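You operate a simulated robot arm through the tools that you are given. There is no shell and no other tool. Be economical: measure what you need, move in short steps, check, and stop when the job is done.

You are at the controls of a simulated two-armed robot. One attempt, no reset.

Task
Take the blue cloth from the service table and lay it out flat on the right half of the bench.
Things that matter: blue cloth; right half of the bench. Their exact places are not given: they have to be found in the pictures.

It is judged by the outcome, as a careful person would: the job done as asked, and still so three seconds after it is handed in. It fails if anything else is knocked over, pushed out of place, dropped, spilled or broken. Flat cloth is picked up by pressing the open fingertips on it (5 to 10 N) and closing them slowly along it; thin cloth reads only 2 to 8 mm in the jaws.

Robot
Two 7-joint arms with two-finger parallel grippers on one trunk, on a base that drives. Base frame: it is fixed to the floor where the robot stands at the start and does not move with it; the origin is under the middle of the robot, x ahead of it, y to its left, z up; the surface under the hand at the start is at about z = 860. Units: mm, rad, N and s.
The left shoulder is at the start at [60, 189, 1153], the right one opposite. With the tool pointing down near the work surface each hand reaches from about 100 to 660 mm from the robot's upright axis, wherever it stands, measured 20 degrees to its own side. Places, roughly: right half of the bench [2700, 0, 800]. Payload 3.43 kg a hand.
The TCP of each hand is the grasp point between the finger pads, 30 mm short of the fingertips. In the tool frame z runs along the fingers and y along their closing line. Largest opening 94 mm; finger width 28, thickness 10; the body of the gripper, 50 by 96 mm, starts 55 mm behind the TCP.
Orientation is told as [roll, pitch, yaw] about the base's x, y, z axes, in that order, counted from this pose: with the fingers straight down and closing along the base's y, the tool's x points along the base's -x, its y along +y and its z along -z.

Tools
- The arms move only by the tool servo_tool. It takes "left_series", "right_series" or both (then of equal length, played together; a hand with none holds still); each is a list of rows, each a list of 6 numbers: the shift along the tool's x, y, z in mm, then the turn, a rotation vector about the tool's x, y, z in rad. In form: [[dx, dy, dz, rx, ry, rz], ...]. A call has 1 to 8 rows; each row shifts and turns the commanded pose from where the row before left it, along the tool's axes as they then stand. "left_grip" and "right_grip" are, for a hand that has rows, the finger opening in mm, from 0 to 94, set as the call begins (left out, the last holds). Each row takes 0.2 s and may step no farther than 50 mm and 0.15 rad from the row before; otherwise, or with a gripper value out of range, the whole call is refused. Where a pose cannot be reached the arm comes as near as it can. A force on the tool above 40 N (or 10 N above the force at the start of the call, whichever is more), or a blocked arm, ends the call early, and 0.2 s more pass. The fingers move at their own pace (about 153 mm/s each) and stop on an object; they squeeze with about 34 N. The grip force told is the motor's: it shows also when the fingers shut on nothing. Time passes only in rows, and 0.2 s behind the last, so rows that do not move let the fingers close. The reply holds the time, the measured pose of the TCP, the force on the tool along the base axes, the opening and the grip force, in the units named above and with some noise, with the torque about the TCP (base axes, N m) and any sound that the robot's microphone picked up.
- Cameras (640 x 400 px; columns grow to the right, rows downward): "scene" is now at [7.2, 15.5, 1706]; the picture's right is [0.21, -0.98, 0.00], its down [-0.85, -0.19, -0.48] and it looks along [0.47, 0.10, -0.87] (base axes); focal length 247 px, centre (320, 200). "left" rides on the left gripper at [76, -14, -102] in its tool frame; the picture's right is [0.18, 0.98, 0.00], its down [-0.75, 0.14, -0.64] and it looks along [-0.63, 0.12, 0.77] (tool axes); focal length 243 px, centre (320, 200). "right" rides on the right gripper at [76, 14, -102] in its tool frame; the picture's right is [-0.18, 0.98, 0.00], its down [-0.75, -0.14, -0.64] and it looks along [-0.63, -0.12, 0.77] (tool axes); focal length 243 px, centre (320, 200).
- snapshot(camera): a new picture of that camera. No time passes.
- move_column(by): slides the trunk up (or, below 0, down) by that many mm; the arms and the scene camera ride with it, the base frame stays. It gives what a move gives, with no picture.
- roll_base(legs): drives the robot by 1 to 6 legs, each [ahead, left, turn to the left] in mm, mm and rad, along the robot's own axes; the way and the turn of a leg run together, so that a leg with both is an arc; at most 1500 mm and 3.142 rad a leg. The arms and the cameras ride along, it lands a little off, and it stops where it bumps. It gives what a move gives.
- aim_head(pan, tilt): turns the head with the scene camera to pan (to the left, within 1.501 rad either way) and tilt (down, from -0.506 to 1.204), counted from straight ahead of the robot. It gives what a move gives.
- pixel_to_xyz(camera, pixels): for up to 12 pixels [column, row] of the newest picture of that camera ("zoom" is the newest enlarged one), the place [x, y, z] in the base frame of the surface seen there, good to about 2 mm, but the place of the scene camera against the robot may be out by one fixed shift of up to 25 mm in any direction. No time passes.
- enlarge(camera, box): a new picture of the part [left, top, right, bottom] of that camera's present view, enlarged. No time passes.
- finish_job(): hands the job in; it is judged then, once.

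Go step by step. Measure first, check grasps and placings, and put right what went wrong. The budget is 80 turns and 78 pictures, counting those below and the enlarged ones. Unless the task says otherwise, let go and move clear before handing in, and close with one line.

The tools are called as name(argument=value, ...) on one line, values as JSON. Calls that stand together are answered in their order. servo_tool: Moves the arms, as the interface text tells. Its arguments: {"type":"object","properties":{"left_series":{"type":"array"},"left_grip":{"type":"number"},"right_series":{"type":"array"},"right_grip":{"type":"number"}},"required":[]} The other tools are called the same way: move_column (by) slides the trunk up or down; roll_base (legs) drives the base; aim_head (pan, tilt) turns the head that bears the scene camera; snapshot (camera) takes a picture; pixel_to_xyz (camera, pixels) gives the place of the surface under pixels of a picture; enlarge (camera, box) takes an enlarged picture of a part of a camera's view; finish_job () hands the job in.

At the start:

```text
clock: 0.0
left_position: [319.0, 140.5, 1012.0]
left_tcp_rot: [0.0, 0.002, 0.0]
left_ft_force: [-0.2, -0.3, 0.2]
left_wrist_torque: [0.03, 0.01, -0.02]
left_opening: 94.1
left_finger_force: 0.0
right_position: [324.6, -127.8, 1042.9]
right_tcp_rot: [0.0, -0.001, 0.0]
right_ft_force: [-0.3, -0.5, -0.3]
right_wrist_torque: [0.04, -0.03, 0.0]
right_opening: 93.8
right_finger_force: 0.0
trunk travel left (down, up): [-825.0, 165.0]
robot x, y, heading: [-1.5, -2.3, 0.003]
head pan, tilt: [0.215, 1.065]
```

scene: 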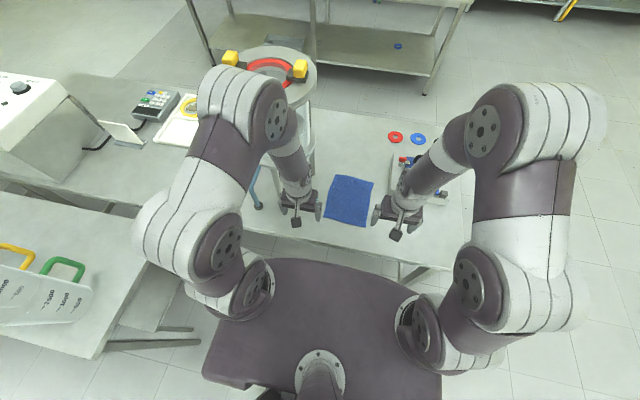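
right: 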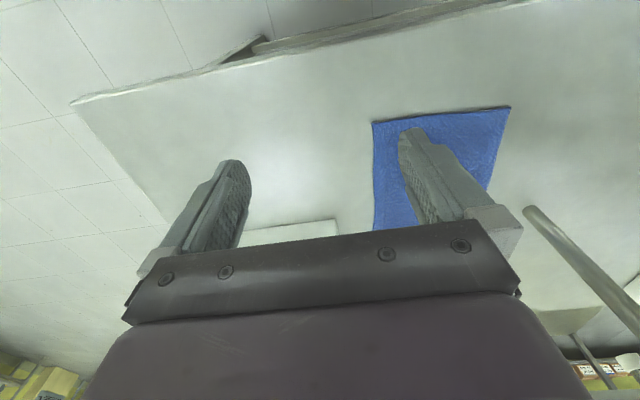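
left: 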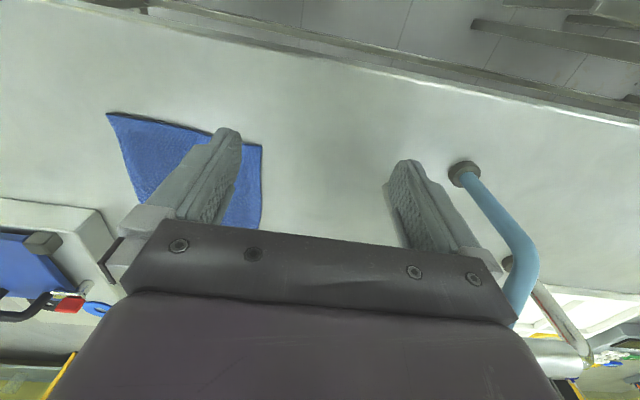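

The blue cloth lies at about (350,200) in the scene picture, between the hands. I measure its corners and the table, and take a closer look.

enlarge(camera="scene", box=[240, 120, 480, 270])

pixel_to_xyz(camera="scene", pixels=[[334, 177], [372, 184], [326, 217], [366, 225], [350, 200], [345, 235], [350, 150], [416, 165], [312, 120], [255, 190]])

pixel_to_xyz(camera="right", pixels=[[374, 124], [508, 109], [374, 228], [488, 186], [300, 150], [540, 215]])

pixel_to_xyz(camera="left", pixels=[[109, 114], [260, 147], [258, 226], [145, 198], [300, 150]])

```text
2.67 times, centred on (360, 195) of scene
```

zoom: 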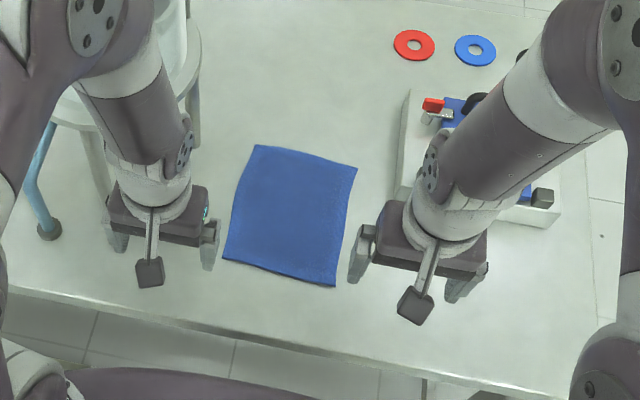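

```text
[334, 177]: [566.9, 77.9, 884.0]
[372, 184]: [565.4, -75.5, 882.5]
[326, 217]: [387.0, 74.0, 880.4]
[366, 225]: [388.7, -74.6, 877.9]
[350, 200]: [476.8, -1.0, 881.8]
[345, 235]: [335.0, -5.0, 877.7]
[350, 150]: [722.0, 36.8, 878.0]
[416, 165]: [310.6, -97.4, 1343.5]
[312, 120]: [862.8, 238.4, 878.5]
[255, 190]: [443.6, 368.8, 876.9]
```

```text
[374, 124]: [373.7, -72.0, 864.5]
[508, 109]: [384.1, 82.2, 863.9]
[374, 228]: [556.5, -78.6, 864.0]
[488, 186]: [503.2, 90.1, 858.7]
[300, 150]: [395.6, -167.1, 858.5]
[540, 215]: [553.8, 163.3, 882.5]
```

```text
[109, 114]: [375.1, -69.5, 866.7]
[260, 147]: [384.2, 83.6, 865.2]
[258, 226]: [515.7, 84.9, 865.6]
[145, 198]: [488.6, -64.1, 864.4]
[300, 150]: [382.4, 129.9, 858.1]
```

Wrist cameras put the table at z≈858 and the cloth at x 374–557, y −75…85 (scene reads about +19 in z). I now look ahead for the bench.

aim_head(pan=0.0, tilt=0.35)

snapshot(camera="scene")

```text
clock: 1.1
left_position: [320.4, 140.8, 1012.6]
left_tcp_rot: [-0.001, 0.0, 0.001]
left_ft_force: [-0.7, 0.7, -0.6]
left_wrist_torque: [0.0, 0.0, -0.03]
left_opening: 94.3
left_finger_force: 0.0
right_position: [325.6, -127.3, 1043.7]
right_tcp_rot: [0.0, 0.0, 0.0]
right_ft_force: [-1.1, -0.1, 0.2]
right_wrist_torque: [0.01, 0.02, -0.03]
right_opening: 94.2
right_finger_force: 0.1
trunk travel left (down, up): [-825.0, 165.0]
robot x, y, heading: [1.0, 0.8, 0.003]
head pan, tilt: [0.0, 0.351]
```

```text
73 pictures are left
```

scene: 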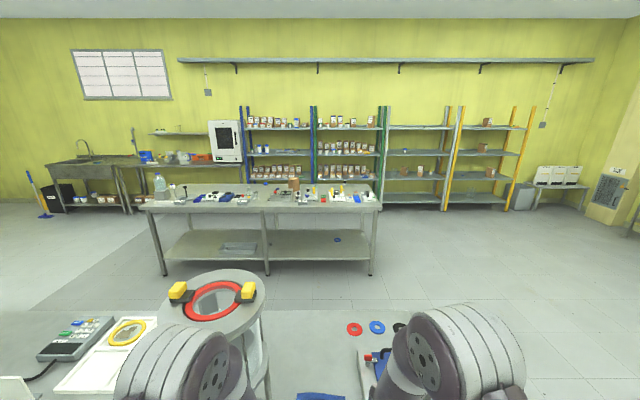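

enlarge(camera="scene", box=[140, 150, 400, 312])

pixel_to_xyz(camera="scene", pixels=[[142, 210], [380, 208], [265, 207], [320, 206], [360, 206], [340, 200], [300, 207], [160, 270], [372, 270], [430, 290], [280, 290], [400, 306]])

```text
2.46 times, centred on (270, 231) of scene
```

zoom: 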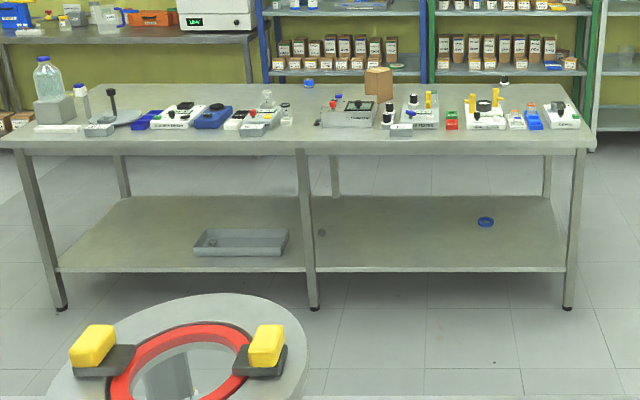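

```text
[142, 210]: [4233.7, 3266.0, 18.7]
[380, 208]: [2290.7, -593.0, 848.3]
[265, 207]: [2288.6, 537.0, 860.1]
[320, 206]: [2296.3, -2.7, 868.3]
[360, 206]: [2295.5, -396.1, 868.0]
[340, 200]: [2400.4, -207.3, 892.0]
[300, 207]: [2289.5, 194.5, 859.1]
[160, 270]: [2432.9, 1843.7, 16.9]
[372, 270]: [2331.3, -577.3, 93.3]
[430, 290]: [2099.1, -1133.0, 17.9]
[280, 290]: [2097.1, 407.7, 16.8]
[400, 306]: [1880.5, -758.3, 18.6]
```

The bench top is about z≈850, y −590…1700, front edge x≈2290, with items further in. First the pick: I bring both hands above the two near corners with a narrow opening.

servo_tool(left_series=[[-27, -26, 28, 0, 0, 0], [-27, -26, 28, 0, 0, 0], [-26, -26, 27, 0, 0, 0], [0, 0, 0, 0, 0, 0]], right_series=[[-22, 26, 38, 0, 0, 0], [-21, 26, 38, 0, 0, 0], [-21, 25, 37, 0, 0, 0], [0, 0, 0, 0, 0, 0]], left_grip=24, right_grip=24)

snapshot(camera="left")

snapshot(camera="right")

```text
refused: row 1 steps farther than a row can; nothing moved
```

```text
71 pictures are left
```

left: 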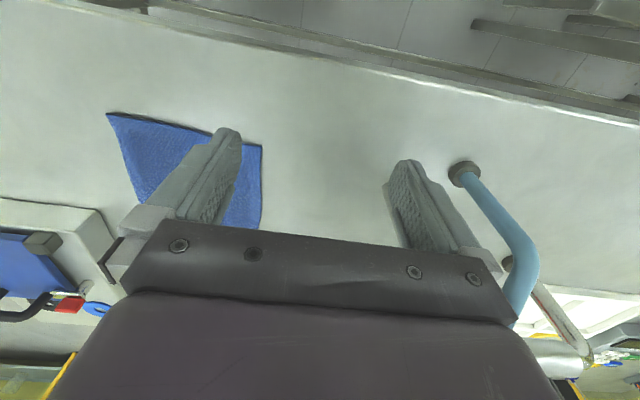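

```text
70 pictures are left
```

right: 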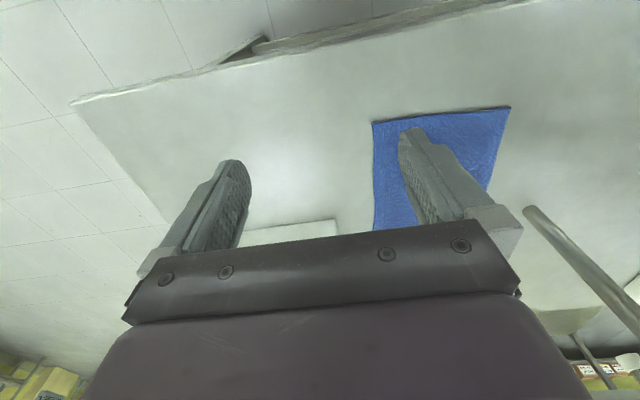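

A row was over 50 mm, so I repeat with smaller steps.

servo_tool(left_series=[[-20, -20, 21, 0, 0, 0], [-20, -20, 21, 0, 0, 0], [-20, -20, 21, 0, 0, 0], [-20, -19, 20, 0, 0, 0], [0, 0, 0, 0, 0, 0]], right_series=[[-16, 20, 29, 0, 0, 0], [-16, 19, 28, 0, 0, 0], [-16, 19, 28, 0, 0, 0], [-16, 19, 28, 0, 0, 0], [0, 0, 0, 0, 0, 0]], left_grip=24, right_grip=24)

snapshot(camera="left")

snapshot(camera="right")

```text
clock: 2.3
left_position: [397.7, 59.7, 928.9]
left_tcp_rot: [0.0, 0.0, -0.001]
left_ft_force: [-0.8, -0.2, 0.0]
left_wrist_torque: [0.02, 0.02, 0.01]
left_opening: 23.8
left_finger_force: 0.0
right_position: [389.3, -51.3, 930.9]
right_tcp_rot: [0.0, 0.0, 0.0]
right_ft_force: [-0.5, 0.1, -0.1]
right_wrist_torque: [0.01, -0.03, 0.02]
right_opening: 24.1
right_finger_force: 0.2
trunk travel left (down, up): [-825.0, 165.0]
robot x, y, heading: [-0.0, -2.2, 0.001]
head pan, tilt: [0.0, 0.351]
```

```text
69 pictures are left
```

left: 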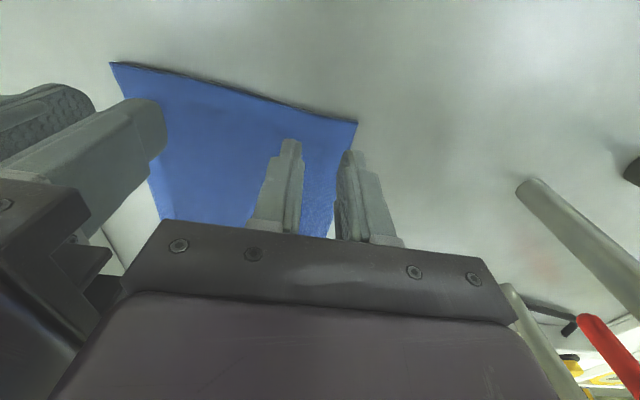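

```text
68 pictures are left
```

right: 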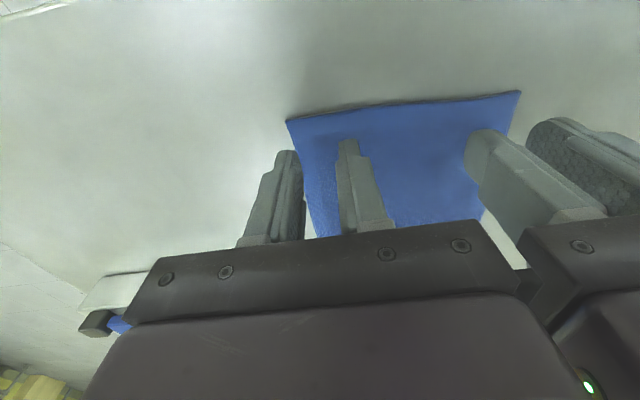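

Both hands straddle cloth just inside the corners. I lower until light contact.

servo_tool(left_series=[[0, 0, 15, 0, 0, 0], [0, 0, 10, 0, 0, 0], [0, 0, 4, 0, 0, 0], [0, 0, 2, 0, 0, 0], [0, 0, 2, 0, 0, 0]], right_series=[[0, 0, 16, 0, 0, 0], [0, 0, 11, 0, 0, 0], [0, 0, 4, 0, 0, 0], [0, 0, 2, 0, 0, 0], [0, 0, 2, 0, 0, 0]])

```text
clock: 3.5
left_position: [398.6, 60.2, 896.2]
left_tcp_rot: [0.0, 0.0, 0.001]
left_ft_force: [-0.3, 0.5, -0.3]
left_wrist_torque: [0.02, -0.01, -0.02]
left_opening: 24.1
left_finger_force: 0.1
right_position: [389.5, -49.8, 895.9]
right_tcp_rot: [0.0, 0.0, 0.0]
right_ft_force: [0.8, -0.4, 1.2]
right_wrist_torque: [-0.02, -0.03, 0.02]
right_opening: 23.8
right_finger_force: 0.0
trunk travel left (down, up): [-825.0, 165.0]
robot x, y, heading: [0.1, 0.6, 0.001]
head pan, tilt: [0.0, 0.351]
```

servo_tool(left_series=[[0, 0, 2, 0, 0, 0], [0, 0, 2, 0, 0, 0]], right_series=[[0, 0, 2, 0, 0, 0], [0, 0, 1, 0, 0, 0]])

```text
clock: 4.1
left_position: [398.4, 60.6, 892.9]
left_tcp_rot: [0.0, -0.005, -0.001]
left_ft_force: [1.0, 0.9, 11.2]
left_wrist_torque: [-0.04, -0.08, -0.02]
left_opening: 24.0
left_finger_force: 0.1
right_position: [390.3, -50.0, 895.2]
right_tcp_rot: [0.0, -0.002, 0.001]
right_ft_force: [0.6, 0.6, 5.1]
right_wrist_torque: [-0.02, -0.02, 0.01]
right_opening: 23.8
right_finger_force: 0.1
trunk travel left (down, up): [-825.0, 165.0]
robot x, y, heading: [4.0, 0.5, -0.002]
head pan, tilt: [0.0, 0.351]
```

Contact: left 11 N, right 5 N. I ease the left slightly, press the right slightly and close in steps.

servo_tool(left_series=[[0, 0, -0.7, 0, 0, 0], [0, 0, 0, 0, 0, 0]], right_series=[[0, 0, 0.7, 0, 0, 0], [0, 0, 0, 0, 0, 0]], left_grip=18, right_grip=18)

servo_tool(left_series=[[0, 0, 0, 0, 0, 0]], right_series=[[0, 0, 0, 0, 0, 0]], left_grip=12, right_grip=12)

servo_tool(left_series=[[0, 0, 0, 0, 0, 0]], right_series=[[0, 0, 0, 0, 0, 0]], left_grip=7, right_grip=7)

servo_tool(left_series=[[0, 0, 0, 0, 0, 0], [0, 0, 0, 0, 0, 0]], right_series=[[0, 0, 0, 0, 0, 0], [0, 0, 0, 0, 0, 0]], left_grip=0, right_grip=0)

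snapshot(camera="left")

snapshot(camera="right")

```text
clock: 4.7
left_position: [398.6, 61.4, 893.6]
left_tcp_rot: [0.001, -0.001, 0.001]
left_ft_force: [0.8, -0.9, 8.7]
left_wrist_torque: [0.01, -0.1, 0.0]
left_opening: 17.2
left_finger_force: 0.0
right_position: [389.3, -50.8, 892.9]
right_tcp_rot: [0.0, -0.005, -0.001]
right_ft_force: [1.5, -1.2, 14.3]
right_wrist_torque: [-0.02, -0.06, 0.05]
right_opening: 17.4
right_finger_force: 0.1
trunk travel left (down, up): [-825.0, 165.0]
robot x, y, heading: [4.5, 0.6, -0.002]
head pan, tilt: [0.0, 0.351]
```

```text
clock: 5.1
left_position: [398.7, 59.5, 892.3]
left_tcp_rot: [0.002, 0.0, 0.001]
left_ft_force: [0.9, -1.2, 10.4]
left_wrist_torque: [-0.02, -0.03, 0.01]
left_opening: 11.2
left_finger_force: 0.2
right_position: [388.0, -49.6, 893.6]
right_tcp_rot: [0.0, -0.001, -0.001]
right_ft_force: [1.7, 1.3, 14.2]
right_wrist_torque: [0.04, -0.03, 0.01]
right_opening: 10.7
right_finger_force: 0.0
trunk travel left (down, up): [-825.0, 165.0]
robot x, y, heading: [-2.2, -0.8, -0.001]
head pan, tilt: [0.0, 0.351]
```

```text
clock: 5.5
left_position: [398.4, 61.3, 893.3]
left_tcp_rot: [-0.001, -0.002, 0.002]
left_ft_force: [0.8, -1.0, 10.5]
left_wrist_torque: [-0.02, -0.02, -0.02]
left_opening: 6.8
left_finger_force: 0.2
right_position: [388.1, -50.7, 892.9]
right_tcp_rot: [-0.001, -0.002, 0.001]
right_ft_force: [2.0, 1.7, 15.5]
right_wrist_torque: [-0.01, -0.03, -0.01]
right_opening: 5.8
right_finger_force: 0.1
trunk travel left (down, up): [-825.0, 165.0]
robot x, y, heading: [-3.4, 2.9, -0.004]
head pan, tilt: [0.0, 0.351]
```

```text
clock: 6.1
left_position: [398.0, 59.9, 893.8]
left_tcp_rot: [0.001, -0.002, -0.003]
left_ft_force: [0.1, -1.4, 8.9]
left_wrist_torque: [-0.04, -0.02, 0.0]
left_opening: 0.0
left_finger_force: 33.5
right_position: [388.7, -50.4, 893.4]
right_tcp_rot: [0.0, -0.001, -0.001]
right_ft_force: [1.1, 1.8, 16.9]
right_wrist_torque: [0.02, -0.02, -0.04]
right_opening: 0.1
right_finger_force: 32.2
trunk travel left (down, up): [-825.0, 165.0]
robot x, y, heading: [-5.1, -1.0, 0.005]
head pan, tilt: [0.0, 0.351]
```

```text
67 pictures are left
```

left: 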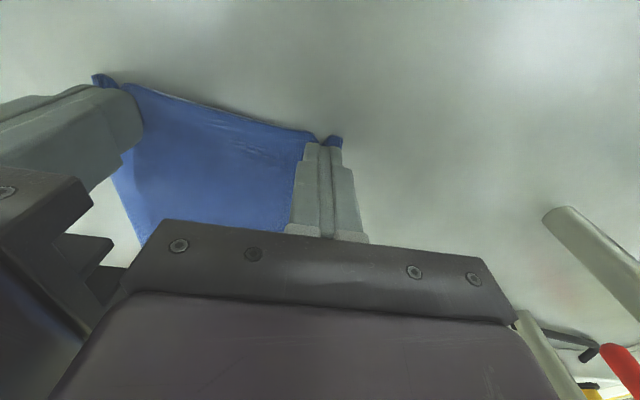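

```text
66 pictures are left
```

right: 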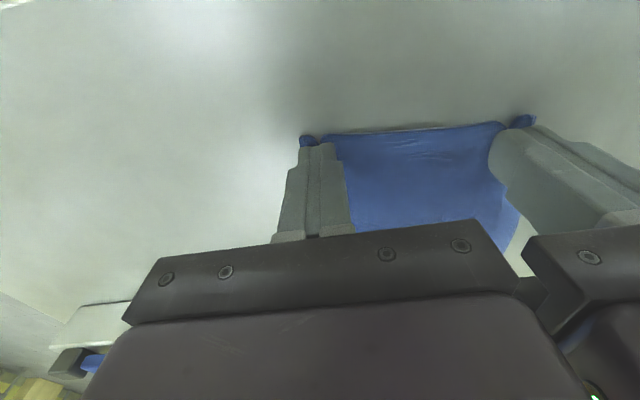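

Openings read 0, so the hold is doubtful although the corners look bunched. I lift 30 mm to test.

servo_tool(left_series=[[0, 0, -10, 0, 0, 0], [0, 0, -20, 0, 0, 0], [0, 0, 0, 0, 0, 0]], right_series=[[0, 0, -10, 0, 0, 0], [0, 0, -20, 0, 0, 0], [0, 0, 0, 0, 0, 0]])

snapshot(camera="left")

snapshot(camera="right")

```text
clock: 6.9
left_position: [401.4, 61.2, 922.3]
left_tcp_rot: [-0.001, 0.001, 0.001]
left_ft_force: [-0.1, 0.7, 0.9]
left_wrist_torque: [-0.03, 0.01, 0.0]
left_opening: 0.0
left_finger_force: 32.8
right_position: [389.6, -51.2, 922.0]
right_tcp_rot: [0.0, 0.003, 0.0]
right_ft_force: [0.4, 0.9, 0.2]
right_wrist_torque: [0.04, 0.0, -0.02]
right_opening: 0.0
right_finger_force: 32.7
trunk travel left (down, up): [-825.0, 165.0]
robot x, y, heading: [2.1, 0.8, 0.001]
head pan, tilt: [0.0, 0.351]
```

```text
65 pictures are left
```

left: 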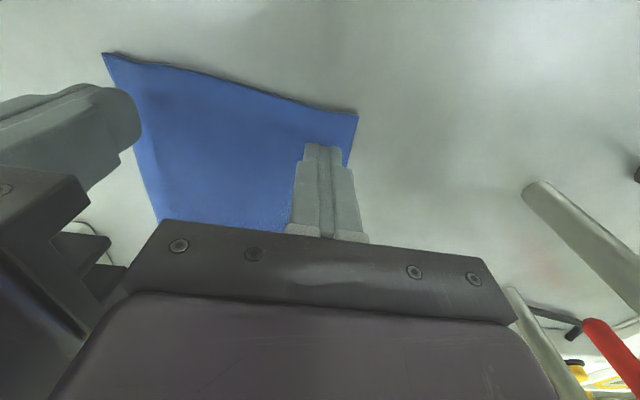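

```text
64 pictures are left
```

right: 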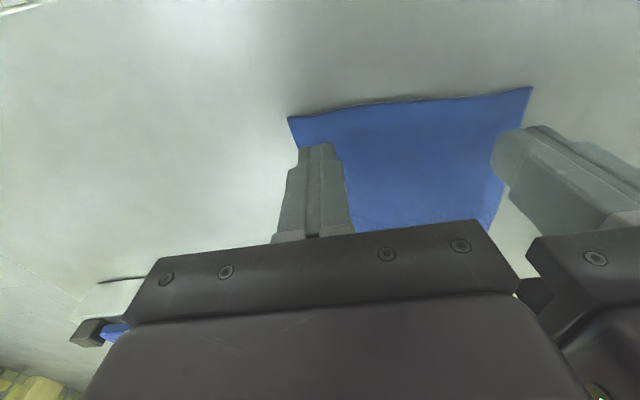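

The fingers slipped off and the cloth lay flat again; the fold was too small. I'll turn both hands 90° (closing along x, slimmer in y) so that a wider opening fits at each corner.

servo_tool(left_series=[[0, 15, -20, 0, 0, 0], [0, 0, 0, 0, 0, 0.143], [0, 0, 0, 0, 0, 0.143], [0, 0, 0, 0, 0, 0.143], [0, 0, 0, 0, 0, 0.143], [0, 0, 0, 0, 0, 0.143]], right_series=[[0, -15, -20, 0, 0, 0], [0, 0, 0, 0, 0, -0.143], [0, 0, 0, 0, 0, -0.143], [0, 0, 0, 0, 0, -0.143], [0, 0, 0, 0, 0, -0.143], [0, 0, 0, 0, 0, -0.143]], left_grip=44, right_grip=44)

servo_tool(left_series=[[0, 0, 0, 0, 0, 0.143], [0, 0, 0, 0, 0, 0.143], [0, 0, 0, 0, 0, 0.143], [0, 0, 0, 0, 0, 0.143], [0, 0, 0, 0, 0, 0.143], [0, 0, 0, 0, 0, 0.141]], right_series=[[0, 0, 0, 0, 0, -0.143], [0, 0, 0, 0, 0, -0.143], [0, 0, 0, 0, 0, -0.143], [0, 0, 0, 0, 0, -0.143], [0, 0, 0, 0, 0, -0.143], [0, 0, 0, 0, 0, -0.141]])

snapshot(camera="left")

snapshot(camera="right")

```text
clock: 8.3
left_position: [399.3, 77.0, 942.3]
left_tcp_rot: [-0.002, 0.002, -0.72]
left_ft_force: [0.5, 0.5, -0.2]
left_wrist_torque: [-0.04, -0.03, -0.02]
left_opening: 43.8
left_finger_force: 0.0
right_position: [389.6, -64.5, 941.3]
right_tcp_rot: [-0.001, 0.0, 0.717]
right_ft_force: [1.2, -0.7, -0.4]
right_wrist_torque: [0.01, -0.02, 0.02]
right_opening: 43.8
right_finger_force: 0.0
trunk travel left (down, up): [-825.0, 165.0]
robot x, y, heading: [3.1, -1.9, -0.004]
head pan, tilt: [0.0, 0.351]
```

```text
clock: 9.7
left_position: [399.9, 75.8, 941.8]
left_tcp_rot: [0.0, 0.001, -1.572]
left_ft_force: [0.5, -0.5, 0.1]
left_wrist_torque: [0.02, 0.03, 0.01]
left_opening: 44.1
left_finger_force: 0.1
right_position: [389.1, -64.5, 942.7]
right_tcp_rot: [0.001, 0.001, 1.573]
right_ft_force: [-0.5, -0.3, 0.5]
right_wrist_torque: [0.01, 0.02, -0.02]
right_opening: 44.1
right_finger_force: 0.1
trunk travel left (down, up): [-825.0, 165.0]
robot x, y, heading: [-0.6, -5.1, -0.001]
head pan, tilt: [0.0, 0.351]
```

```text
63 pictures are left
```

left: 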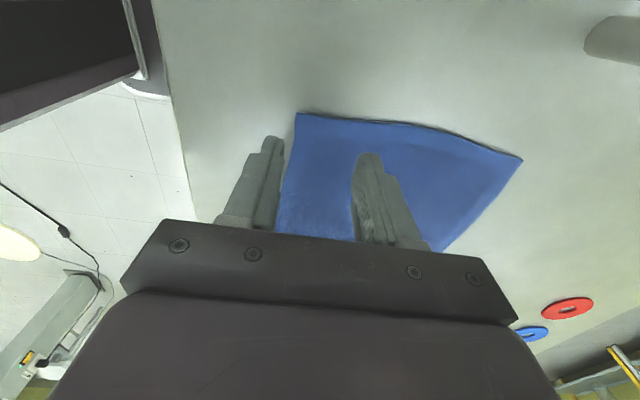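

```text
62 pictures are left
```

right: 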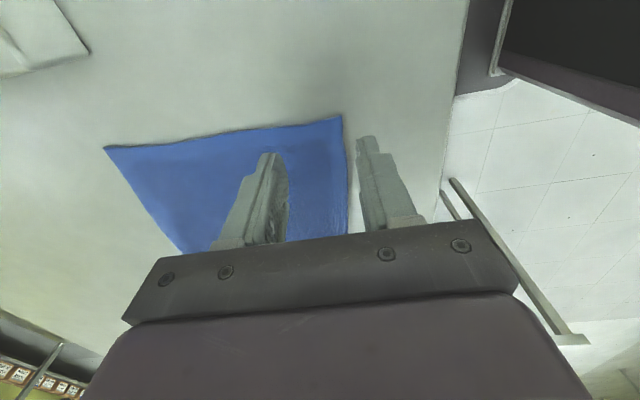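

pixel_to_xyz(camera="left", pixels=[[299, 116], [518, 159], [290, 180], [400, 128]])

pixel_to_xyz(camera="right", pixels=[[339, 118], [109, 149], [346, 180], [240, 132]])

```text
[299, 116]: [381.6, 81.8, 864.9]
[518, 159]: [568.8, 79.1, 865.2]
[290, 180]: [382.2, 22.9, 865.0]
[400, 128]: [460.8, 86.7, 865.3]
```

```text
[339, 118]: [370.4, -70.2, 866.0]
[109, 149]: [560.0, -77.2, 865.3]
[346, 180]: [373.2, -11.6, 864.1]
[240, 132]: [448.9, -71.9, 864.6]
```

Edges: near edge x≈382 (left) to 371 (right), sides y≈82/−71. I move over the corners with both fingers on cloth and descend to just above it.

servo_tool(left_series=[[-10, 14, 10, 0, 0, 0], [0, 0, 20, 0, 0, 0], [0, 0, 14, 0, 0, 0], [0, 0, 0, 0, 0, 0]], right_series=[[-10, -14, 10, 0, 0, 0], [0, 0, 20, 0, 0, 0], [0, 0, 14, 0, 0, 0], [0, 0, 0, 0, 0, 0]])

servo_tool(left_series=[[0, 0, 2, 0, 0, 0], [0, 0, 1.5, 0, 0, 0], [0, 0, 0, 0, 0, 0]], right_series=[[0, 0, 2, 0, 0, 0], [0, 0, 1.5, 0, 0, 0], [0, 0, 0, 0, 0, 0]])

```text
clock: 10.7
left_position: [414.5, 65.7, 899.6]
left_tcp_rot: [0.002, 0.001, -1.572]
left_ft_force: [0.4, -0.1, 0.3]
left_wrist_torque: [-0.01, -0.01, -0.03]
left_opening: 44.1
left_finger_force: 0.1
right_position: [402.4, -56.1, 899.4]
right_tcp_rot: [-0.002, -0.002, 1.571]
right_ft_force: [0.3, -0.7, -0.1]
right_wrist_torque: [-0.03, -0.02, 0.02]
right_opening: 44.2
right_finger_force: 0.0
trunk travel left (down, up): [-825.0, 165.0]
robot x, y, heading: [-1.2, -4.5, -0.001]
head pan, tilt: [0.0, 0.351]
```

```text
clock: 11.5
left_position: [412.6, 67.2, 896.2]
left_tcp_rot: [0.001, 0.001, -1.571]
left_ft_force: [0.6, 0.6, -0.1]
left_wrist_torque: [0.02, -0.01, 0.0]
left_opening: 44.0
left_finger_force: 0.1
right_position: [404.6, -54.6, 894.2]
right_tcp_rot: [0.0, -0.001, 1.57]
right_ft_force: [-0.6, -0.8, 1.3]
right_wrist_torque: [-0.03, 0.04, -0.01]
right_opening: 44.1
right_finger_force: 0.0
trunk travel left (down, up): [-825.0, 165.0]
robot x, y, heading: [2.0, -1.9, 0.001]
head pan, tilt: [0.0, 0.351]
```

servo_tool(left_series=[[0, 0, 1.5, 0, 0, 0], [0, 0, 1, 0, 0, 0], [0, 0, 0, 0, 0, 0]], right_series=[[0, 0, 1, 0, 0, 0], [0, 0, 0.7, 0, 0, 0], [0, 0, 0, 0, 0, 0]])

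```text
clock: 12.3
left_position: [413.8, 65.0, 893.3]
left_tcp_rot: [0.002, -0.001, -1.572]
left_ft_force: [0.1, 1.6, 7.1]
left_wrist_torque: [0.05, 0.03, 0.03]
left_opening: 43.9
left_finger_force: 0.1
right_position: [402.1, -54.2, 893.8]
right_tcp_rot: [-0.001, 0.0, 1.57]
right_ft_force: [1.6, -0.6, 4.3]
right_wrist_torque: [-0.02, -0.02, 0.02]
right_opening: 43.8
right_finger_force: 0.0
trunk travel left (down, up): [-825.0, 165.0]
robot x, y, heading: [-0.4, -1.6, 0.001]
head pan, tilt: [0.0, 0.351]
```

Left 7 N, right 4 N: press the right a touch more and close slowly in small steps.

servo_tool(left_series=[[0, 0, 0.2, 0, 0, 0]], right_series=[[0, 0, 0.7, 0, 0, 0]], left_grip=38, right_grip=38)

servo_tool(left_series=[[0, 0, 0, 0, 0, 0]], right_series=[[0, 0, 0, 0, 0, 0]], left_grip=31, right_grip=31)

servo_tool(left_series=[[0, 0, 0, 0, 0, 0]], right_series=[[0, 0, 0, 0, 0, 0]], left_grip=24, right_grip=24)

snapshot(camera="left")

snapshot(camera="right")

```text
clock: 12.7
left_position: [414.5, 64.5, 893.2]
left_tcp_rot: [0.001, 0.001, -1.572]
left_ft_force: [0.6, -1.0, 6.0]
left_wrist_torque: [-0.06, 0.01, -0.02]
left_opening: 37.7
left_finger_force: 0.1
right_position: [402.2, -54.5, 894.0]
right_tcp_rot: [-0.002, 0.0, 1.57]
right_ft_force: [-1.0, 2.1, 8.4]
right_wrist_torque: [0.08, 0.04, -0.01]
right_opening: 37.6
right_finger_force: 0.0
trunk travel left (down, up): [-825.0, 165.0]
robot x, y, heading: [-0.7, 5.3, -0.002]
head pan, tilt: [0.0, 0.351]
```

```text
clock: 13.1
left_position: [413.9, 65.2, 892.8]
left_tcp_rot: [0.003, 0.0, -1.571]
left_ft_force: [-0.4, 0.4, 6.8]
left_wrist_torque: [0.04, 0.01, 0.04]
left_opening: 30.5
left_finger_force: 0.1
right_position: [403.0, -55.3, 894.1]
right_tcp_rot: [-0.002, 0.001, 1.573]
right_ft_force: [0.5, 0.2, 9.7]
right_wrist_torque: [0.04, 0.01, 0.01]
right_opening: 30.4
right_finger_force: 0.1
trunk travel left (down, up): [-825.0, 165.0]
robot x, y, heading: [2.4, 0.6, 0.001]
head pan, tilt: [0.0, 0.351]
```

```text
clock: 13.5
left_position: [413.4, 66.2, 893.0]
left_tcp_rot: [0.001, 0.001, -1.572]
left_ft_force: [-0.2, -0.2, 6.6]
left_wrist_torque: [0.01, 0.01, -0.02]
left_opening: 23.5
left_finger_force: 0.0
right_position: [402.2, -54.6, 892.8]
right_tcp_rot: [-0.002, 0.0, 1.569]
right_ft_force: [0.5, 0.5, 11.0]
right_wrist_torque: [0.04, -0.02, 0.02]
right_opening: 23.0
right_finger_force: 0.0
trunk travel left (down, up): [-825.0, 165.0]
robot x, y, heading: [-0.5, 0.6, 0.005]
head pan, tilt: [0.0, 0.351]
```

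```text
61 pictures are left
```

left: 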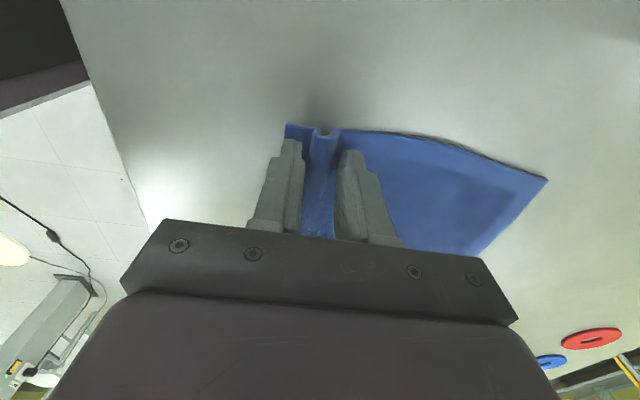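

```text
60 pictures are left
```

right: 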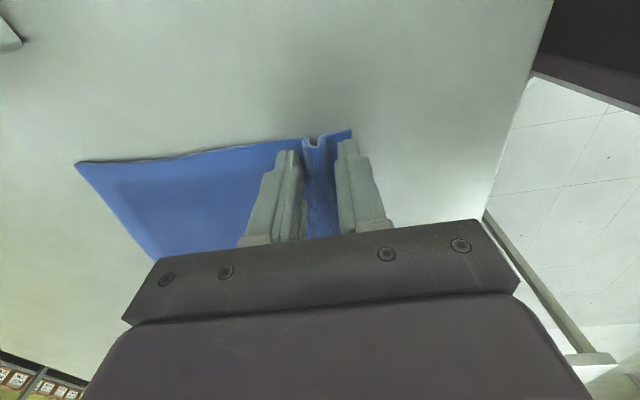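

The fold is rising nicely between the fingers on both hands. I keep closing slowly.

servo_tool(left_series=[[0, 0, 0, 0, 0, 0]], right_series=[[0, 0, 0, 0, 0, 0]], left_grip=17, right_grip=17)

servo_tool(left_series=[[0, 0, 0, 0, 0, 0]], right_series=[[0, 0, 0, 0, 0, 0]], left_grip=12, right_grip=12)

servo_tool(left_series=[[0, 0, 0, 0, 0, 0]], right_series=[[0, 0, 0, 0, 0, 0]], left_grip=8, right_grip=8)

servo_tool(left_series=[[0, 0, 0, 0, 0, 0], [0, 0, 0, 0, 0, 0]], right_series=[[0, 0, 0, 0, 0, 0], [0, 0, 0, 0, 0, 0]], left_grip=0, right_grip=0)

snapshot(camera="left")

```text
clock: 13.9
left_position: [412.7, 65.5, 894.1]
left_tcp_rot: [0.001, 0.0, -1.571]
left_ft_force: [0.1, 0.0, 6.8]
left_wrist_torque: [0.01, 0.0, -0.01]
left_opening: 16.3
left_finger_force: 0.1
right_position: [401.6, -54.7, 893.9]
right_tcp_rot: [-0.001, 0.0, 1.571]
right_ft_force: [0.1, -0.3, 11.0]
right_wrist_torque: [-0.01, 0.02, 0.01]
right_opening: 16.3
right_finger_force: 0.1
trunk travel left (down, up): [-825.0, 165.0]
robot x, y, heading: [-0.1, -1.2, -0.0]
head pan, tilt: [0.0, 0.351]
```

```text
clock: 14.3
left_position: [413.1, 66.4, 892.9]
left_tcp_rot: [0.0, 0.0, -1.571]
left_ft_force: [-0.3, -0.2, 7.5]
left_wrist_torque: [-0.02, 0.01, 0.02]
left_opening: 12.8
left_finger_force: 0.5
right_position: [401.9, -54.2, 893.4]
right_tcp_rot: [-0.001, 0.001, 1.57]
right_ft_force: [1.2, 0.2, 11.0]
right_wrist_torque: [0.03, 0.02, -0.02]
right_opening: 12.8
right_finger_force: 0.0
trunk travel left (down, up): [-825.0, 165.0]
robot x, y, heading: [4.8, -1.0, -0.0]
head pan, tilt: [0.0, 0.351]
```

```text
clock: 14.7
left_position: [414.0, 65.0, 893.1]
left_tcp_rot: [0.001, 0.0, -1.569]
left_ft_force: [-0.3, 0.7, 6.0]
left_wrist_torque: [0.02, 0.01, 0.02]
left_opening: 8.5
left_finger_force: 23.4
right_position: [401.6, -54.6, 893.0]
right_tcp_rot: [-0.003, 0.001, 1.572]
right_ft_force: [0.1, -0.4, 11.0]
right_wrist_torque: [0.04, 0.01, -0.02]
right_opening: 8.5
right_finger_force: 24.3
trunk travel left (down, up): [-825.0, 165.0]
robot x, y, heading: [0.1, 1.0, 0.006]
head pan, tilt: [0.0, 0.351]
```

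```text
clock: 15.3
left_position: [414.3, 65.5, 893.8]
left_tcp_rot: [0.001, -0.001, -1.57]
left_ft_force: [-0.8, 0.6, 6.5]
left_wrist_torque: [-0.05, -0.01, 0.01]
left_opening: 7.4
left_finger_force: 34.0
right_position: [403.1, -55.6, 892.8]
right_tcp_rot: [-0.002, -0.001, 1.571]
right_ft_force: [-0.2, 0.2, 11.3]
right_wrist_torque: [0.01, 0.03, -0.01]
right_opening: 7.6
right_finger_force: 33.9
trunk travel left (down, up): [-825.0, 165.0]
robot x, y, heading: [2.2, 2.4, -0.0]
head pan, tilt: [0.0, 0.351]
```

```text
59 pictures are left
```

left: 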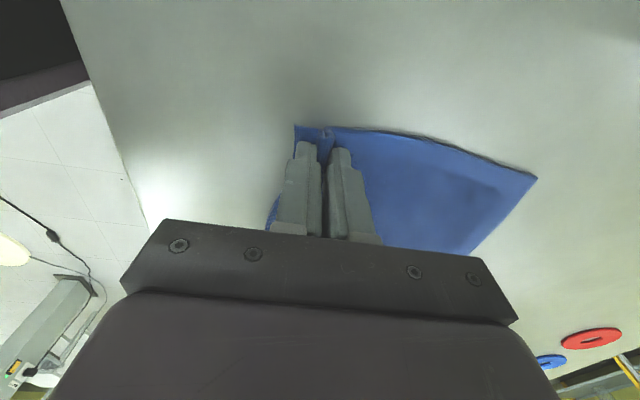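

Both jaws hold 7.5 mm of cloth. I lift straight up.

servo_tool(left_series=[[0, 0, -12, 0, 0, 0], [0, 0, -25, 0, 0, 0], [0, 0, -35, 0, 0, 0], [0, 0, -35, 0, 0, 0], [0, 0, -35, 0, 0, 0], [0, 0, -35, 0, 0, 0], [0, 0, -30, 0, 0, 0], [0, 0, 0, 0, 0, 0]], right_series=[[0, 0, -12, 0, 0, 0], [0, 0, -25, 0, 0, 0], [0, 0, -35, 0, 0, 0], [0, 0, -35, 0, 0, 0], [0, 0, -35, 0, 0, 0], [0, 0, -35, 0, 0, 0], [0, 0, -30, 0, 0, 0], [0, 0, 0, 0, 0, 0]])

aim_head(pan=0.0, tilt=0.9)

snapshot(camera="scene")

snapshot(camera="left")

```text
clock: 17.1
left_position: [415.2, 67.0, 1099.1]
left_tcp_rot: [0.0, 0.001, -1.57]
left_ft_force: [0.5, -0.4, -0.4]
left_wrist_torque: [-0.01, 0.0, -0.01]
left_opening: 6.9
left_finger_force: 34.0
right_position: [406.1, -56.4, 1099.9]
right_tcp_rot: [0.003, -0.001, 1.57]
right_ft_force: [-0.4, 0.5, -0.8]
right_wrist_torque: [-0.01, 0.0, -0.04]
right_opening: 6.9
right_finger_force: 34.4
trunk travel left (down, up): [-825.0, 165.0]
robot x, y, heading: [-1.1, 5.1, 0.0]
head pan, tilt: [0.0, 0.351]
```

```text
clock: 18.1
left_position: [413.9, 68.0, 1099.6]
left_tcp_rot: [0.0, 0.0, -1.57]
left_ft_force: [-0.6, -0.2, -0.6]
left_wrist_torque: [0.0, 0.03, 0.01]
left_opening: 6.9
left_finger_force: 34.3
right_position: [405.1, -55.6, 1099.0]
right_tcp_rot: [-0.001, 0.001, 1.571]
right_ft_force: [0.8, 1.2, 0.6]
right_wrist_torque: [-0.01, -0.03, -0.05]
right_opening: 6.9
right_finger_force: 34.0
trunk travel left (down, up): [-825.0, 165.0]
robot x, y, heading: [-1.2, 1.5, -0.003]
head pan, tilt: [0.0, 0.901]
```

```text
58 pictures are left
```

scene: 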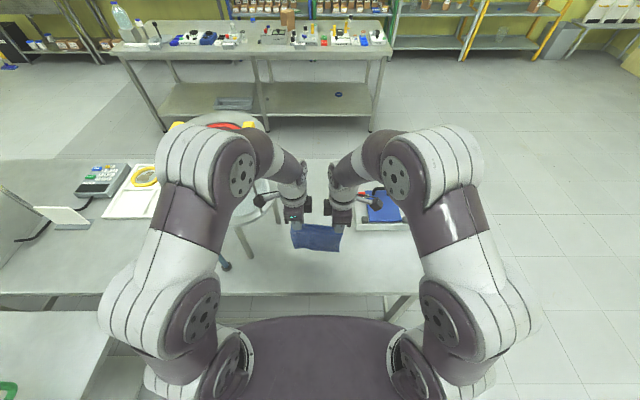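

```text
57 pictures are left
```

left: 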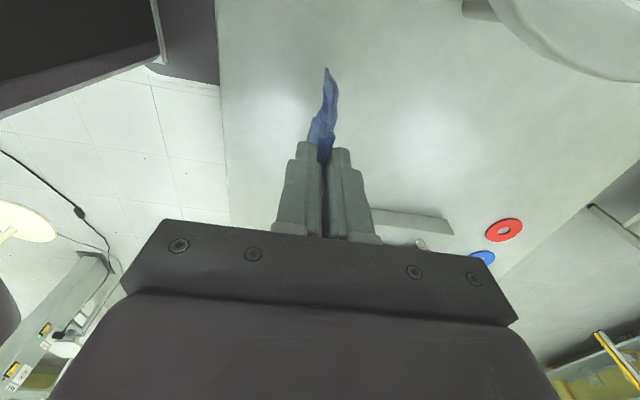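

The cloth hangs from both hands. Before driving around the table's right end, I look to the right for obstacles.

aim_head(pan=-1.2, tilt=0.6)

snapshot(camera="scene")

```text
clock: 19.4
left_position: [414.9, 67.9, 1099.7]
left_tcp_rot: [-0.001, -0.001, -1.572]
left_ft_force: [-0.2, -1.1, 0.6]
left_wrist_torque: [-0.03, 0.0, -0.03]
left_opening: 7.1
left_finger_force: 34.1
right_position: [406.1, -55.0, 1098.8]
right_tcp_rot: [0.001, 0.0, 1.572]
right_ft_force: [0.0, 0.9, -0.6]
right_wrist_torque: [0.01, 0.01, 0.01]
right_opening: 6.9
right_finger_force: 34.0
trunk travel left (down, up): [-825.0, 165.0]
robot x, y, heading: [-1.8, -4.2, 0.002]
head pan, tilt: [-1.201, 0.6]
```

```text
56 pictures are left
```

scene: 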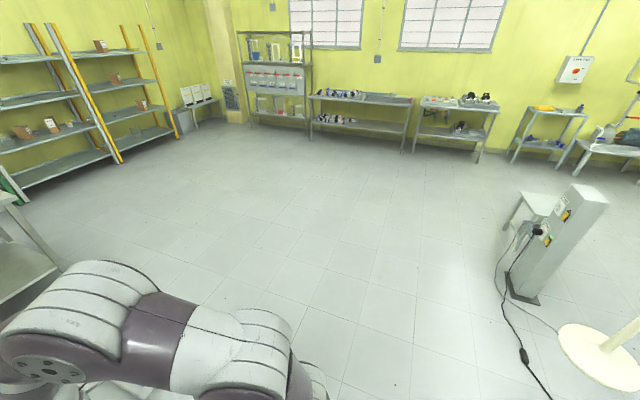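

A post with a cable and a round stand is on the right; I measure them before choosing the route.

pixel_to_xyz(camera="scene", pixels=[[510, 290], [525, 302], [505, 320], [530, 370], [548, 398], [560, 335], [600, 388], [525, 195], [500, 240], [400, 380], [340, 390]])

```text
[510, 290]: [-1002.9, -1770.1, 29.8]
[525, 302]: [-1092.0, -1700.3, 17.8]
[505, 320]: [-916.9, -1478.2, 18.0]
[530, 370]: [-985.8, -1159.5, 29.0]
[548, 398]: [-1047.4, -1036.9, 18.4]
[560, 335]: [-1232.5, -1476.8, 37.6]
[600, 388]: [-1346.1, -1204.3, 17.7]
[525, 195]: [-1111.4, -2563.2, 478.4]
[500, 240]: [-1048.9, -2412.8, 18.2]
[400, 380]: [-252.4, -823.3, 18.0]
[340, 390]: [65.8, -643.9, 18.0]
```

The floor between is clear down to x≈−900. I back 200 mm, strafe right 1100, then drive forward past the table.

roll_base(legs=[[-200, 0, 0], [0, -1100, 0], [900, 0, 0], [900, 0, 0]])

aim_head(pan=0.6, tilt=0.6)

snapshot(camera="scene")

```text
clock: 34.9
left_position: [2002.9, -1057.8, 1099.3]
left_tcp_rot: [-0.001, 0.0, -1.588]
left_ft_force: [-0.3, -0.2, 0.1]
left_wrist_torque: [-0.04, 0.03, -0.01]
left_opening: 7.2
left_finger_force: 34.7
right_position: [1990.5, -1180.2, 1099.2]
right_tcp_rot: [0.0, 0.0, 1.556]
right_ft_force: [-0.1, 1.8, 0.2]
right_wrist_torque: [0.04, -0.01, -0.01]
right_opening: 6.8
right_finger_force: 33.7
trunk travel left (down, up): [-825.0, 165.0]
robot x, y, heading: [1589.7, -1121.1, -0.016]
head pan, tilt: [-1.201, 0.6]
```

```text
clock: 36.7
left_position: [2003.0, -1058.1, 1099.8]
left_tcp_rot: [-0.001, -0.001, -1.587]
left_ft_force: [-1.1, -1.6, 0.2]
left_wrist_torque: [-0.03, -0.05, 0.01]
left_opening: 7.3
left_finger_force: 34.2
right_position: [1990.8, -1180.6, 1099.3]
right_tcp_rot: [0.0, 0.0, 1.555]
right_ft_force: [-0.1, 0.4, 1.5]
right_wrist_torque: [0.03, -0.01, 0.01]
right_opening: 6.5
right_finger_force: 33.9
trunk travel left (down, up): [-825.0, 165.0]
robot x, y, heading: [1583.3, -1118.2, -0.014]
head pan, tilt: [0.6, 0.6]
```

```text
55 pictures are left
```

scene: 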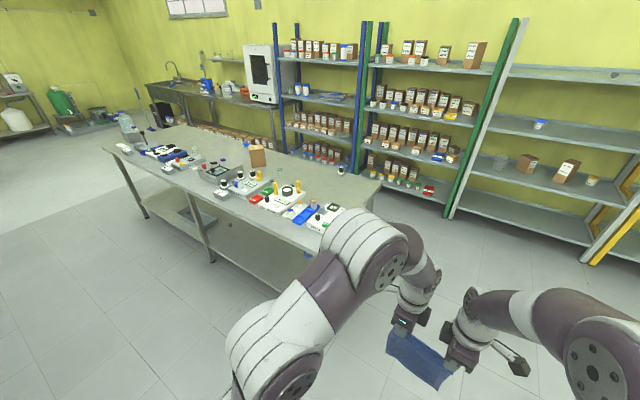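

Driven fine; the cloth is still held. I enlarge the bench to find free space.

enlarge(camera="scene", box=[110, 110, 390, 285])

pixel_to_xyz(camera="scene", pixels=[[381, 183], [308, 250], [110, 144], [330, 190], [300, 170], [250, 210], [280, 232], [270, 180], [210, 160], [340, 212], [285, 203]])

```text
2.29 times, centred on (250, 198) of scene
```

zoom: 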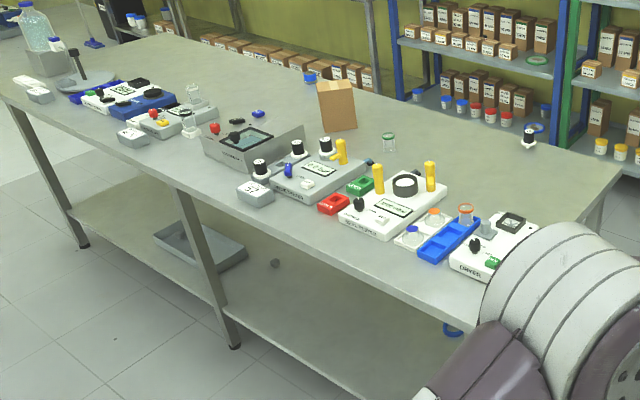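

```text
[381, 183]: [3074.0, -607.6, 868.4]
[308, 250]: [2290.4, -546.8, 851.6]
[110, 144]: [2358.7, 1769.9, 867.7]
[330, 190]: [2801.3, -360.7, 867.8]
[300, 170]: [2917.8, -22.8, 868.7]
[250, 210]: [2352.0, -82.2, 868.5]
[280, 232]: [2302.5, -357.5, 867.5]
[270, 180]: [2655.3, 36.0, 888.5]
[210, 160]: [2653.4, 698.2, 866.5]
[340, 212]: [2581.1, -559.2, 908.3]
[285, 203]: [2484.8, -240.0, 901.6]
```

The back right of the bench looks free (x≈2700–3050, y≈−550…−50), reachable from the bench's right end. I measure the surrounding items precisely.

pixel_to_xyz(camera="zoom", pixels=[[528, 145], [388, 148], [336, 128], [505, 212], [430, 175], [540, 235], [470, 215], [616, 168], [470, 120], [450, 160], [560, 190], [400, 110]])

```text
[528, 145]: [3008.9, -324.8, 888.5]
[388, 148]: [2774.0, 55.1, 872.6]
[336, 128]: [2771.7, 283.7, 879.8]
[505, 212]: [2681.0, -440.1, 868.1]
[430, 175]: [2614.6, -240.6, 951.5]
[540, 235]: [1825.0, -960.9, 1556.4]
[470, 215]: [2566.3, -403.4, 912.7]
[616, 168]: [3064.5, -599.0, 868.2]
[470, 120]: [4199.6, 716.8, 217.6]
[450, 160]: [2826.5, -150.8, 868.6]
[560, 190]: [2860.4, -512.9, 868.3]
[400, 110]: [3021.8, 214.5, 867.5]
```

Free patch chosen: centre about (2830, −450). I drive to the bench's right end and turn to face it.

roll_base(legs=[[1250, 0, 0], [0, 0, 1.585]])

aim_head(pan=0.0, tilt=0.75)

snapshot(camera="scene")

```text
clock: 46.7
left_position: [2739.6, -727.8, 1099.1]
left_tcp_rot: [-0.001, 0.001, -0.009]
left_ft_force: [1.0, -0.4, 0.6]
left_wrist_torque: [0.03, -0.01, -0.12]
left_opening: 4.8
left_finger_force: 34.3
right_position: [2863.3, -739.0, 1099.2]
right_tcp_rot: [-0.001, 0.0, 3.13]
right_ft_force: [-1.3, -0.1, 0.3]
right_wrist_torque: [0.01, -0.01, -0.05]
right_opening: 4.8
right_finger_force: 33.6
trunk travel left (down, up): [-825.0, 165.0]
robot x, y, heading: [2807.2, -1145.7, 1.559]
head pan, tilt: [0.6, 0.6]
```

```text
clock: 47.7
left_position: [2740.2, -727.7, 1099.4]
left_tcp_rot: [0.0, 0.0, -0.008]
left_ft_force: [0.6, -0.1, 1.1]
left_wrist_torque: [-0.03, -0.01, -0.07]
left_opening: 4.9
left_finger_force: 34.0
right_position: [2862.4, -738.6, 1099.2]
right_tcp_rot: [0.0, 0.0, 3.132]
right_ft_force: [-1.6, 0.3, -0.7]
right_wrist_torque: [-0.01, 0.0, -0.01]
right_opening: 4.8
right_finger_force: 34.6
trunk travel left (down, up): [-825.0, 165.0]
robot x, y, heading: [2805.1, -1142.5, 1.563]
head pan, tilt: [0.0, 0.75]
```

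```text
53 pictures are left
```

scene: 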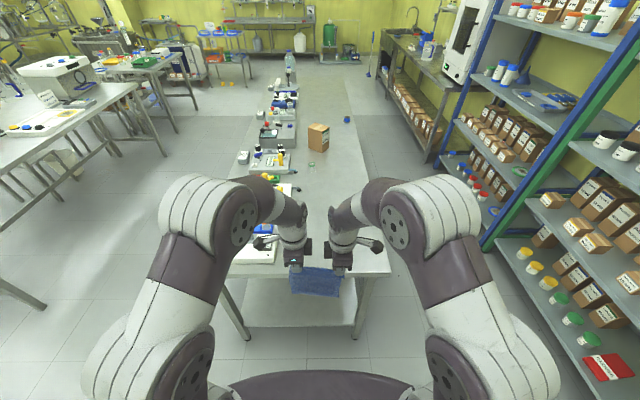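

The grip reading fell from 7 to 4.8 mm, so I check how the cloth is held in both jaws.

snapshot(camera="left")

snapshot(camera="right")

enlarge(camera="scene", box=[200, 170, 440, 320])

```text
52 pictures are left
```

left: 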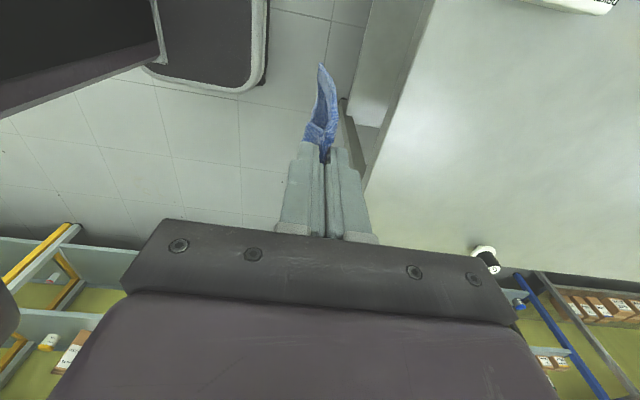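

```text
51 pictures are left
```

right: 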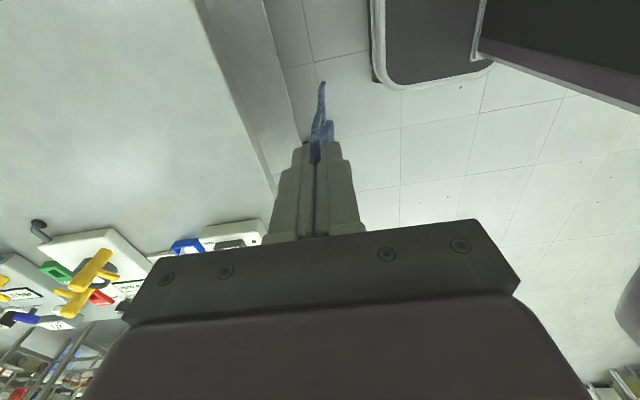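

```text
2.67 times, centred on (320, 245) of scene
```

zoom: 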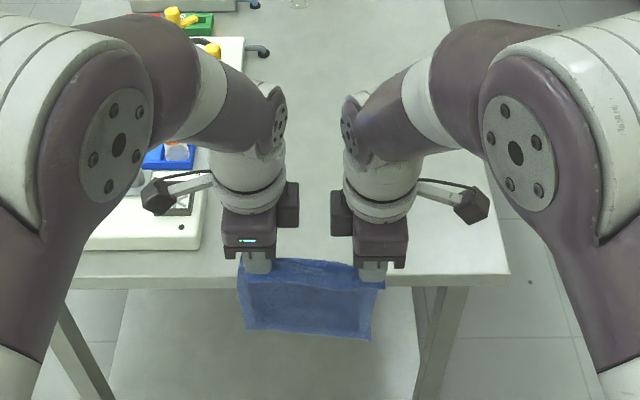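

The grip is sound. I move forward 220 and 25 mm right to stand at the bench end.

roll_base(legs=[[220, -25, 0.01]])

snapshot(camera="left")

snapshot(camera="scene")

snapshot(camera="right")

```text
clock: 49.4
left_position: [2762.0, -516.3, 1099.5]
left_tcp_rot: [-0.001, 0.0, 0.006]
left_ft_force: [0.6, -0.4, -1.5]
left_wrist_torque: [0.02, 0.0, -0.06]
left_opening: 4.7
left_finger_force: 34.4
right_position: [2883.4, -524.1, 1100.9]
right_tcp_rot: [-0.002, -0.001, -3.137]
right_ft_force: [-0.6, 0.2, 0.0]
right_wrist_torque: [0.01, 0.03, -0.04]
right_opening: 4.5
right_finger_force: 33.8
trunk travel left (down, up): [-825.0, 165.0]
robot x, y, heading: [2831.2, -931.2, 1.573]
head pan, tilt: [0.0, 0.75]
```

```text
49 pictures are left
```

left: 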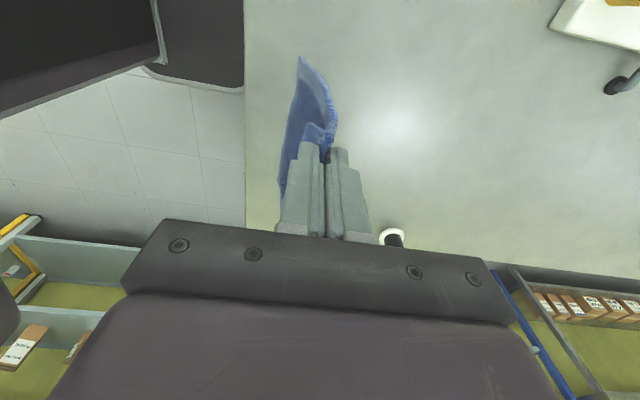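

```text
48 pictures are left
```

scene: 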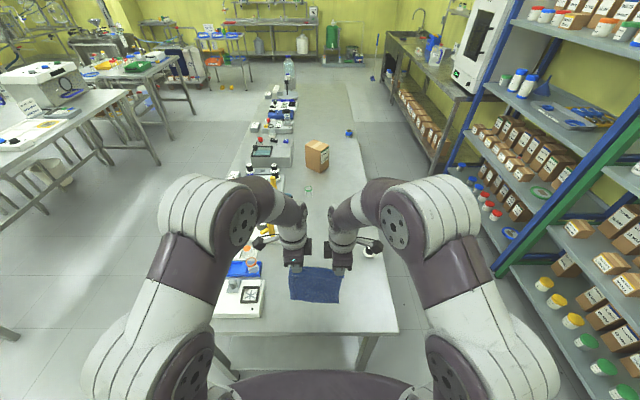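

```text
47 pictures are left
```

right: 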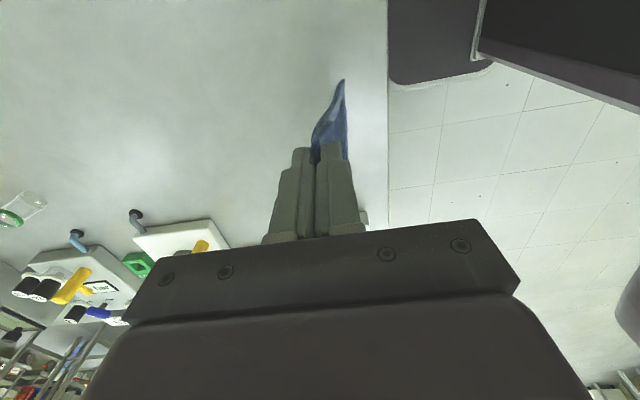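

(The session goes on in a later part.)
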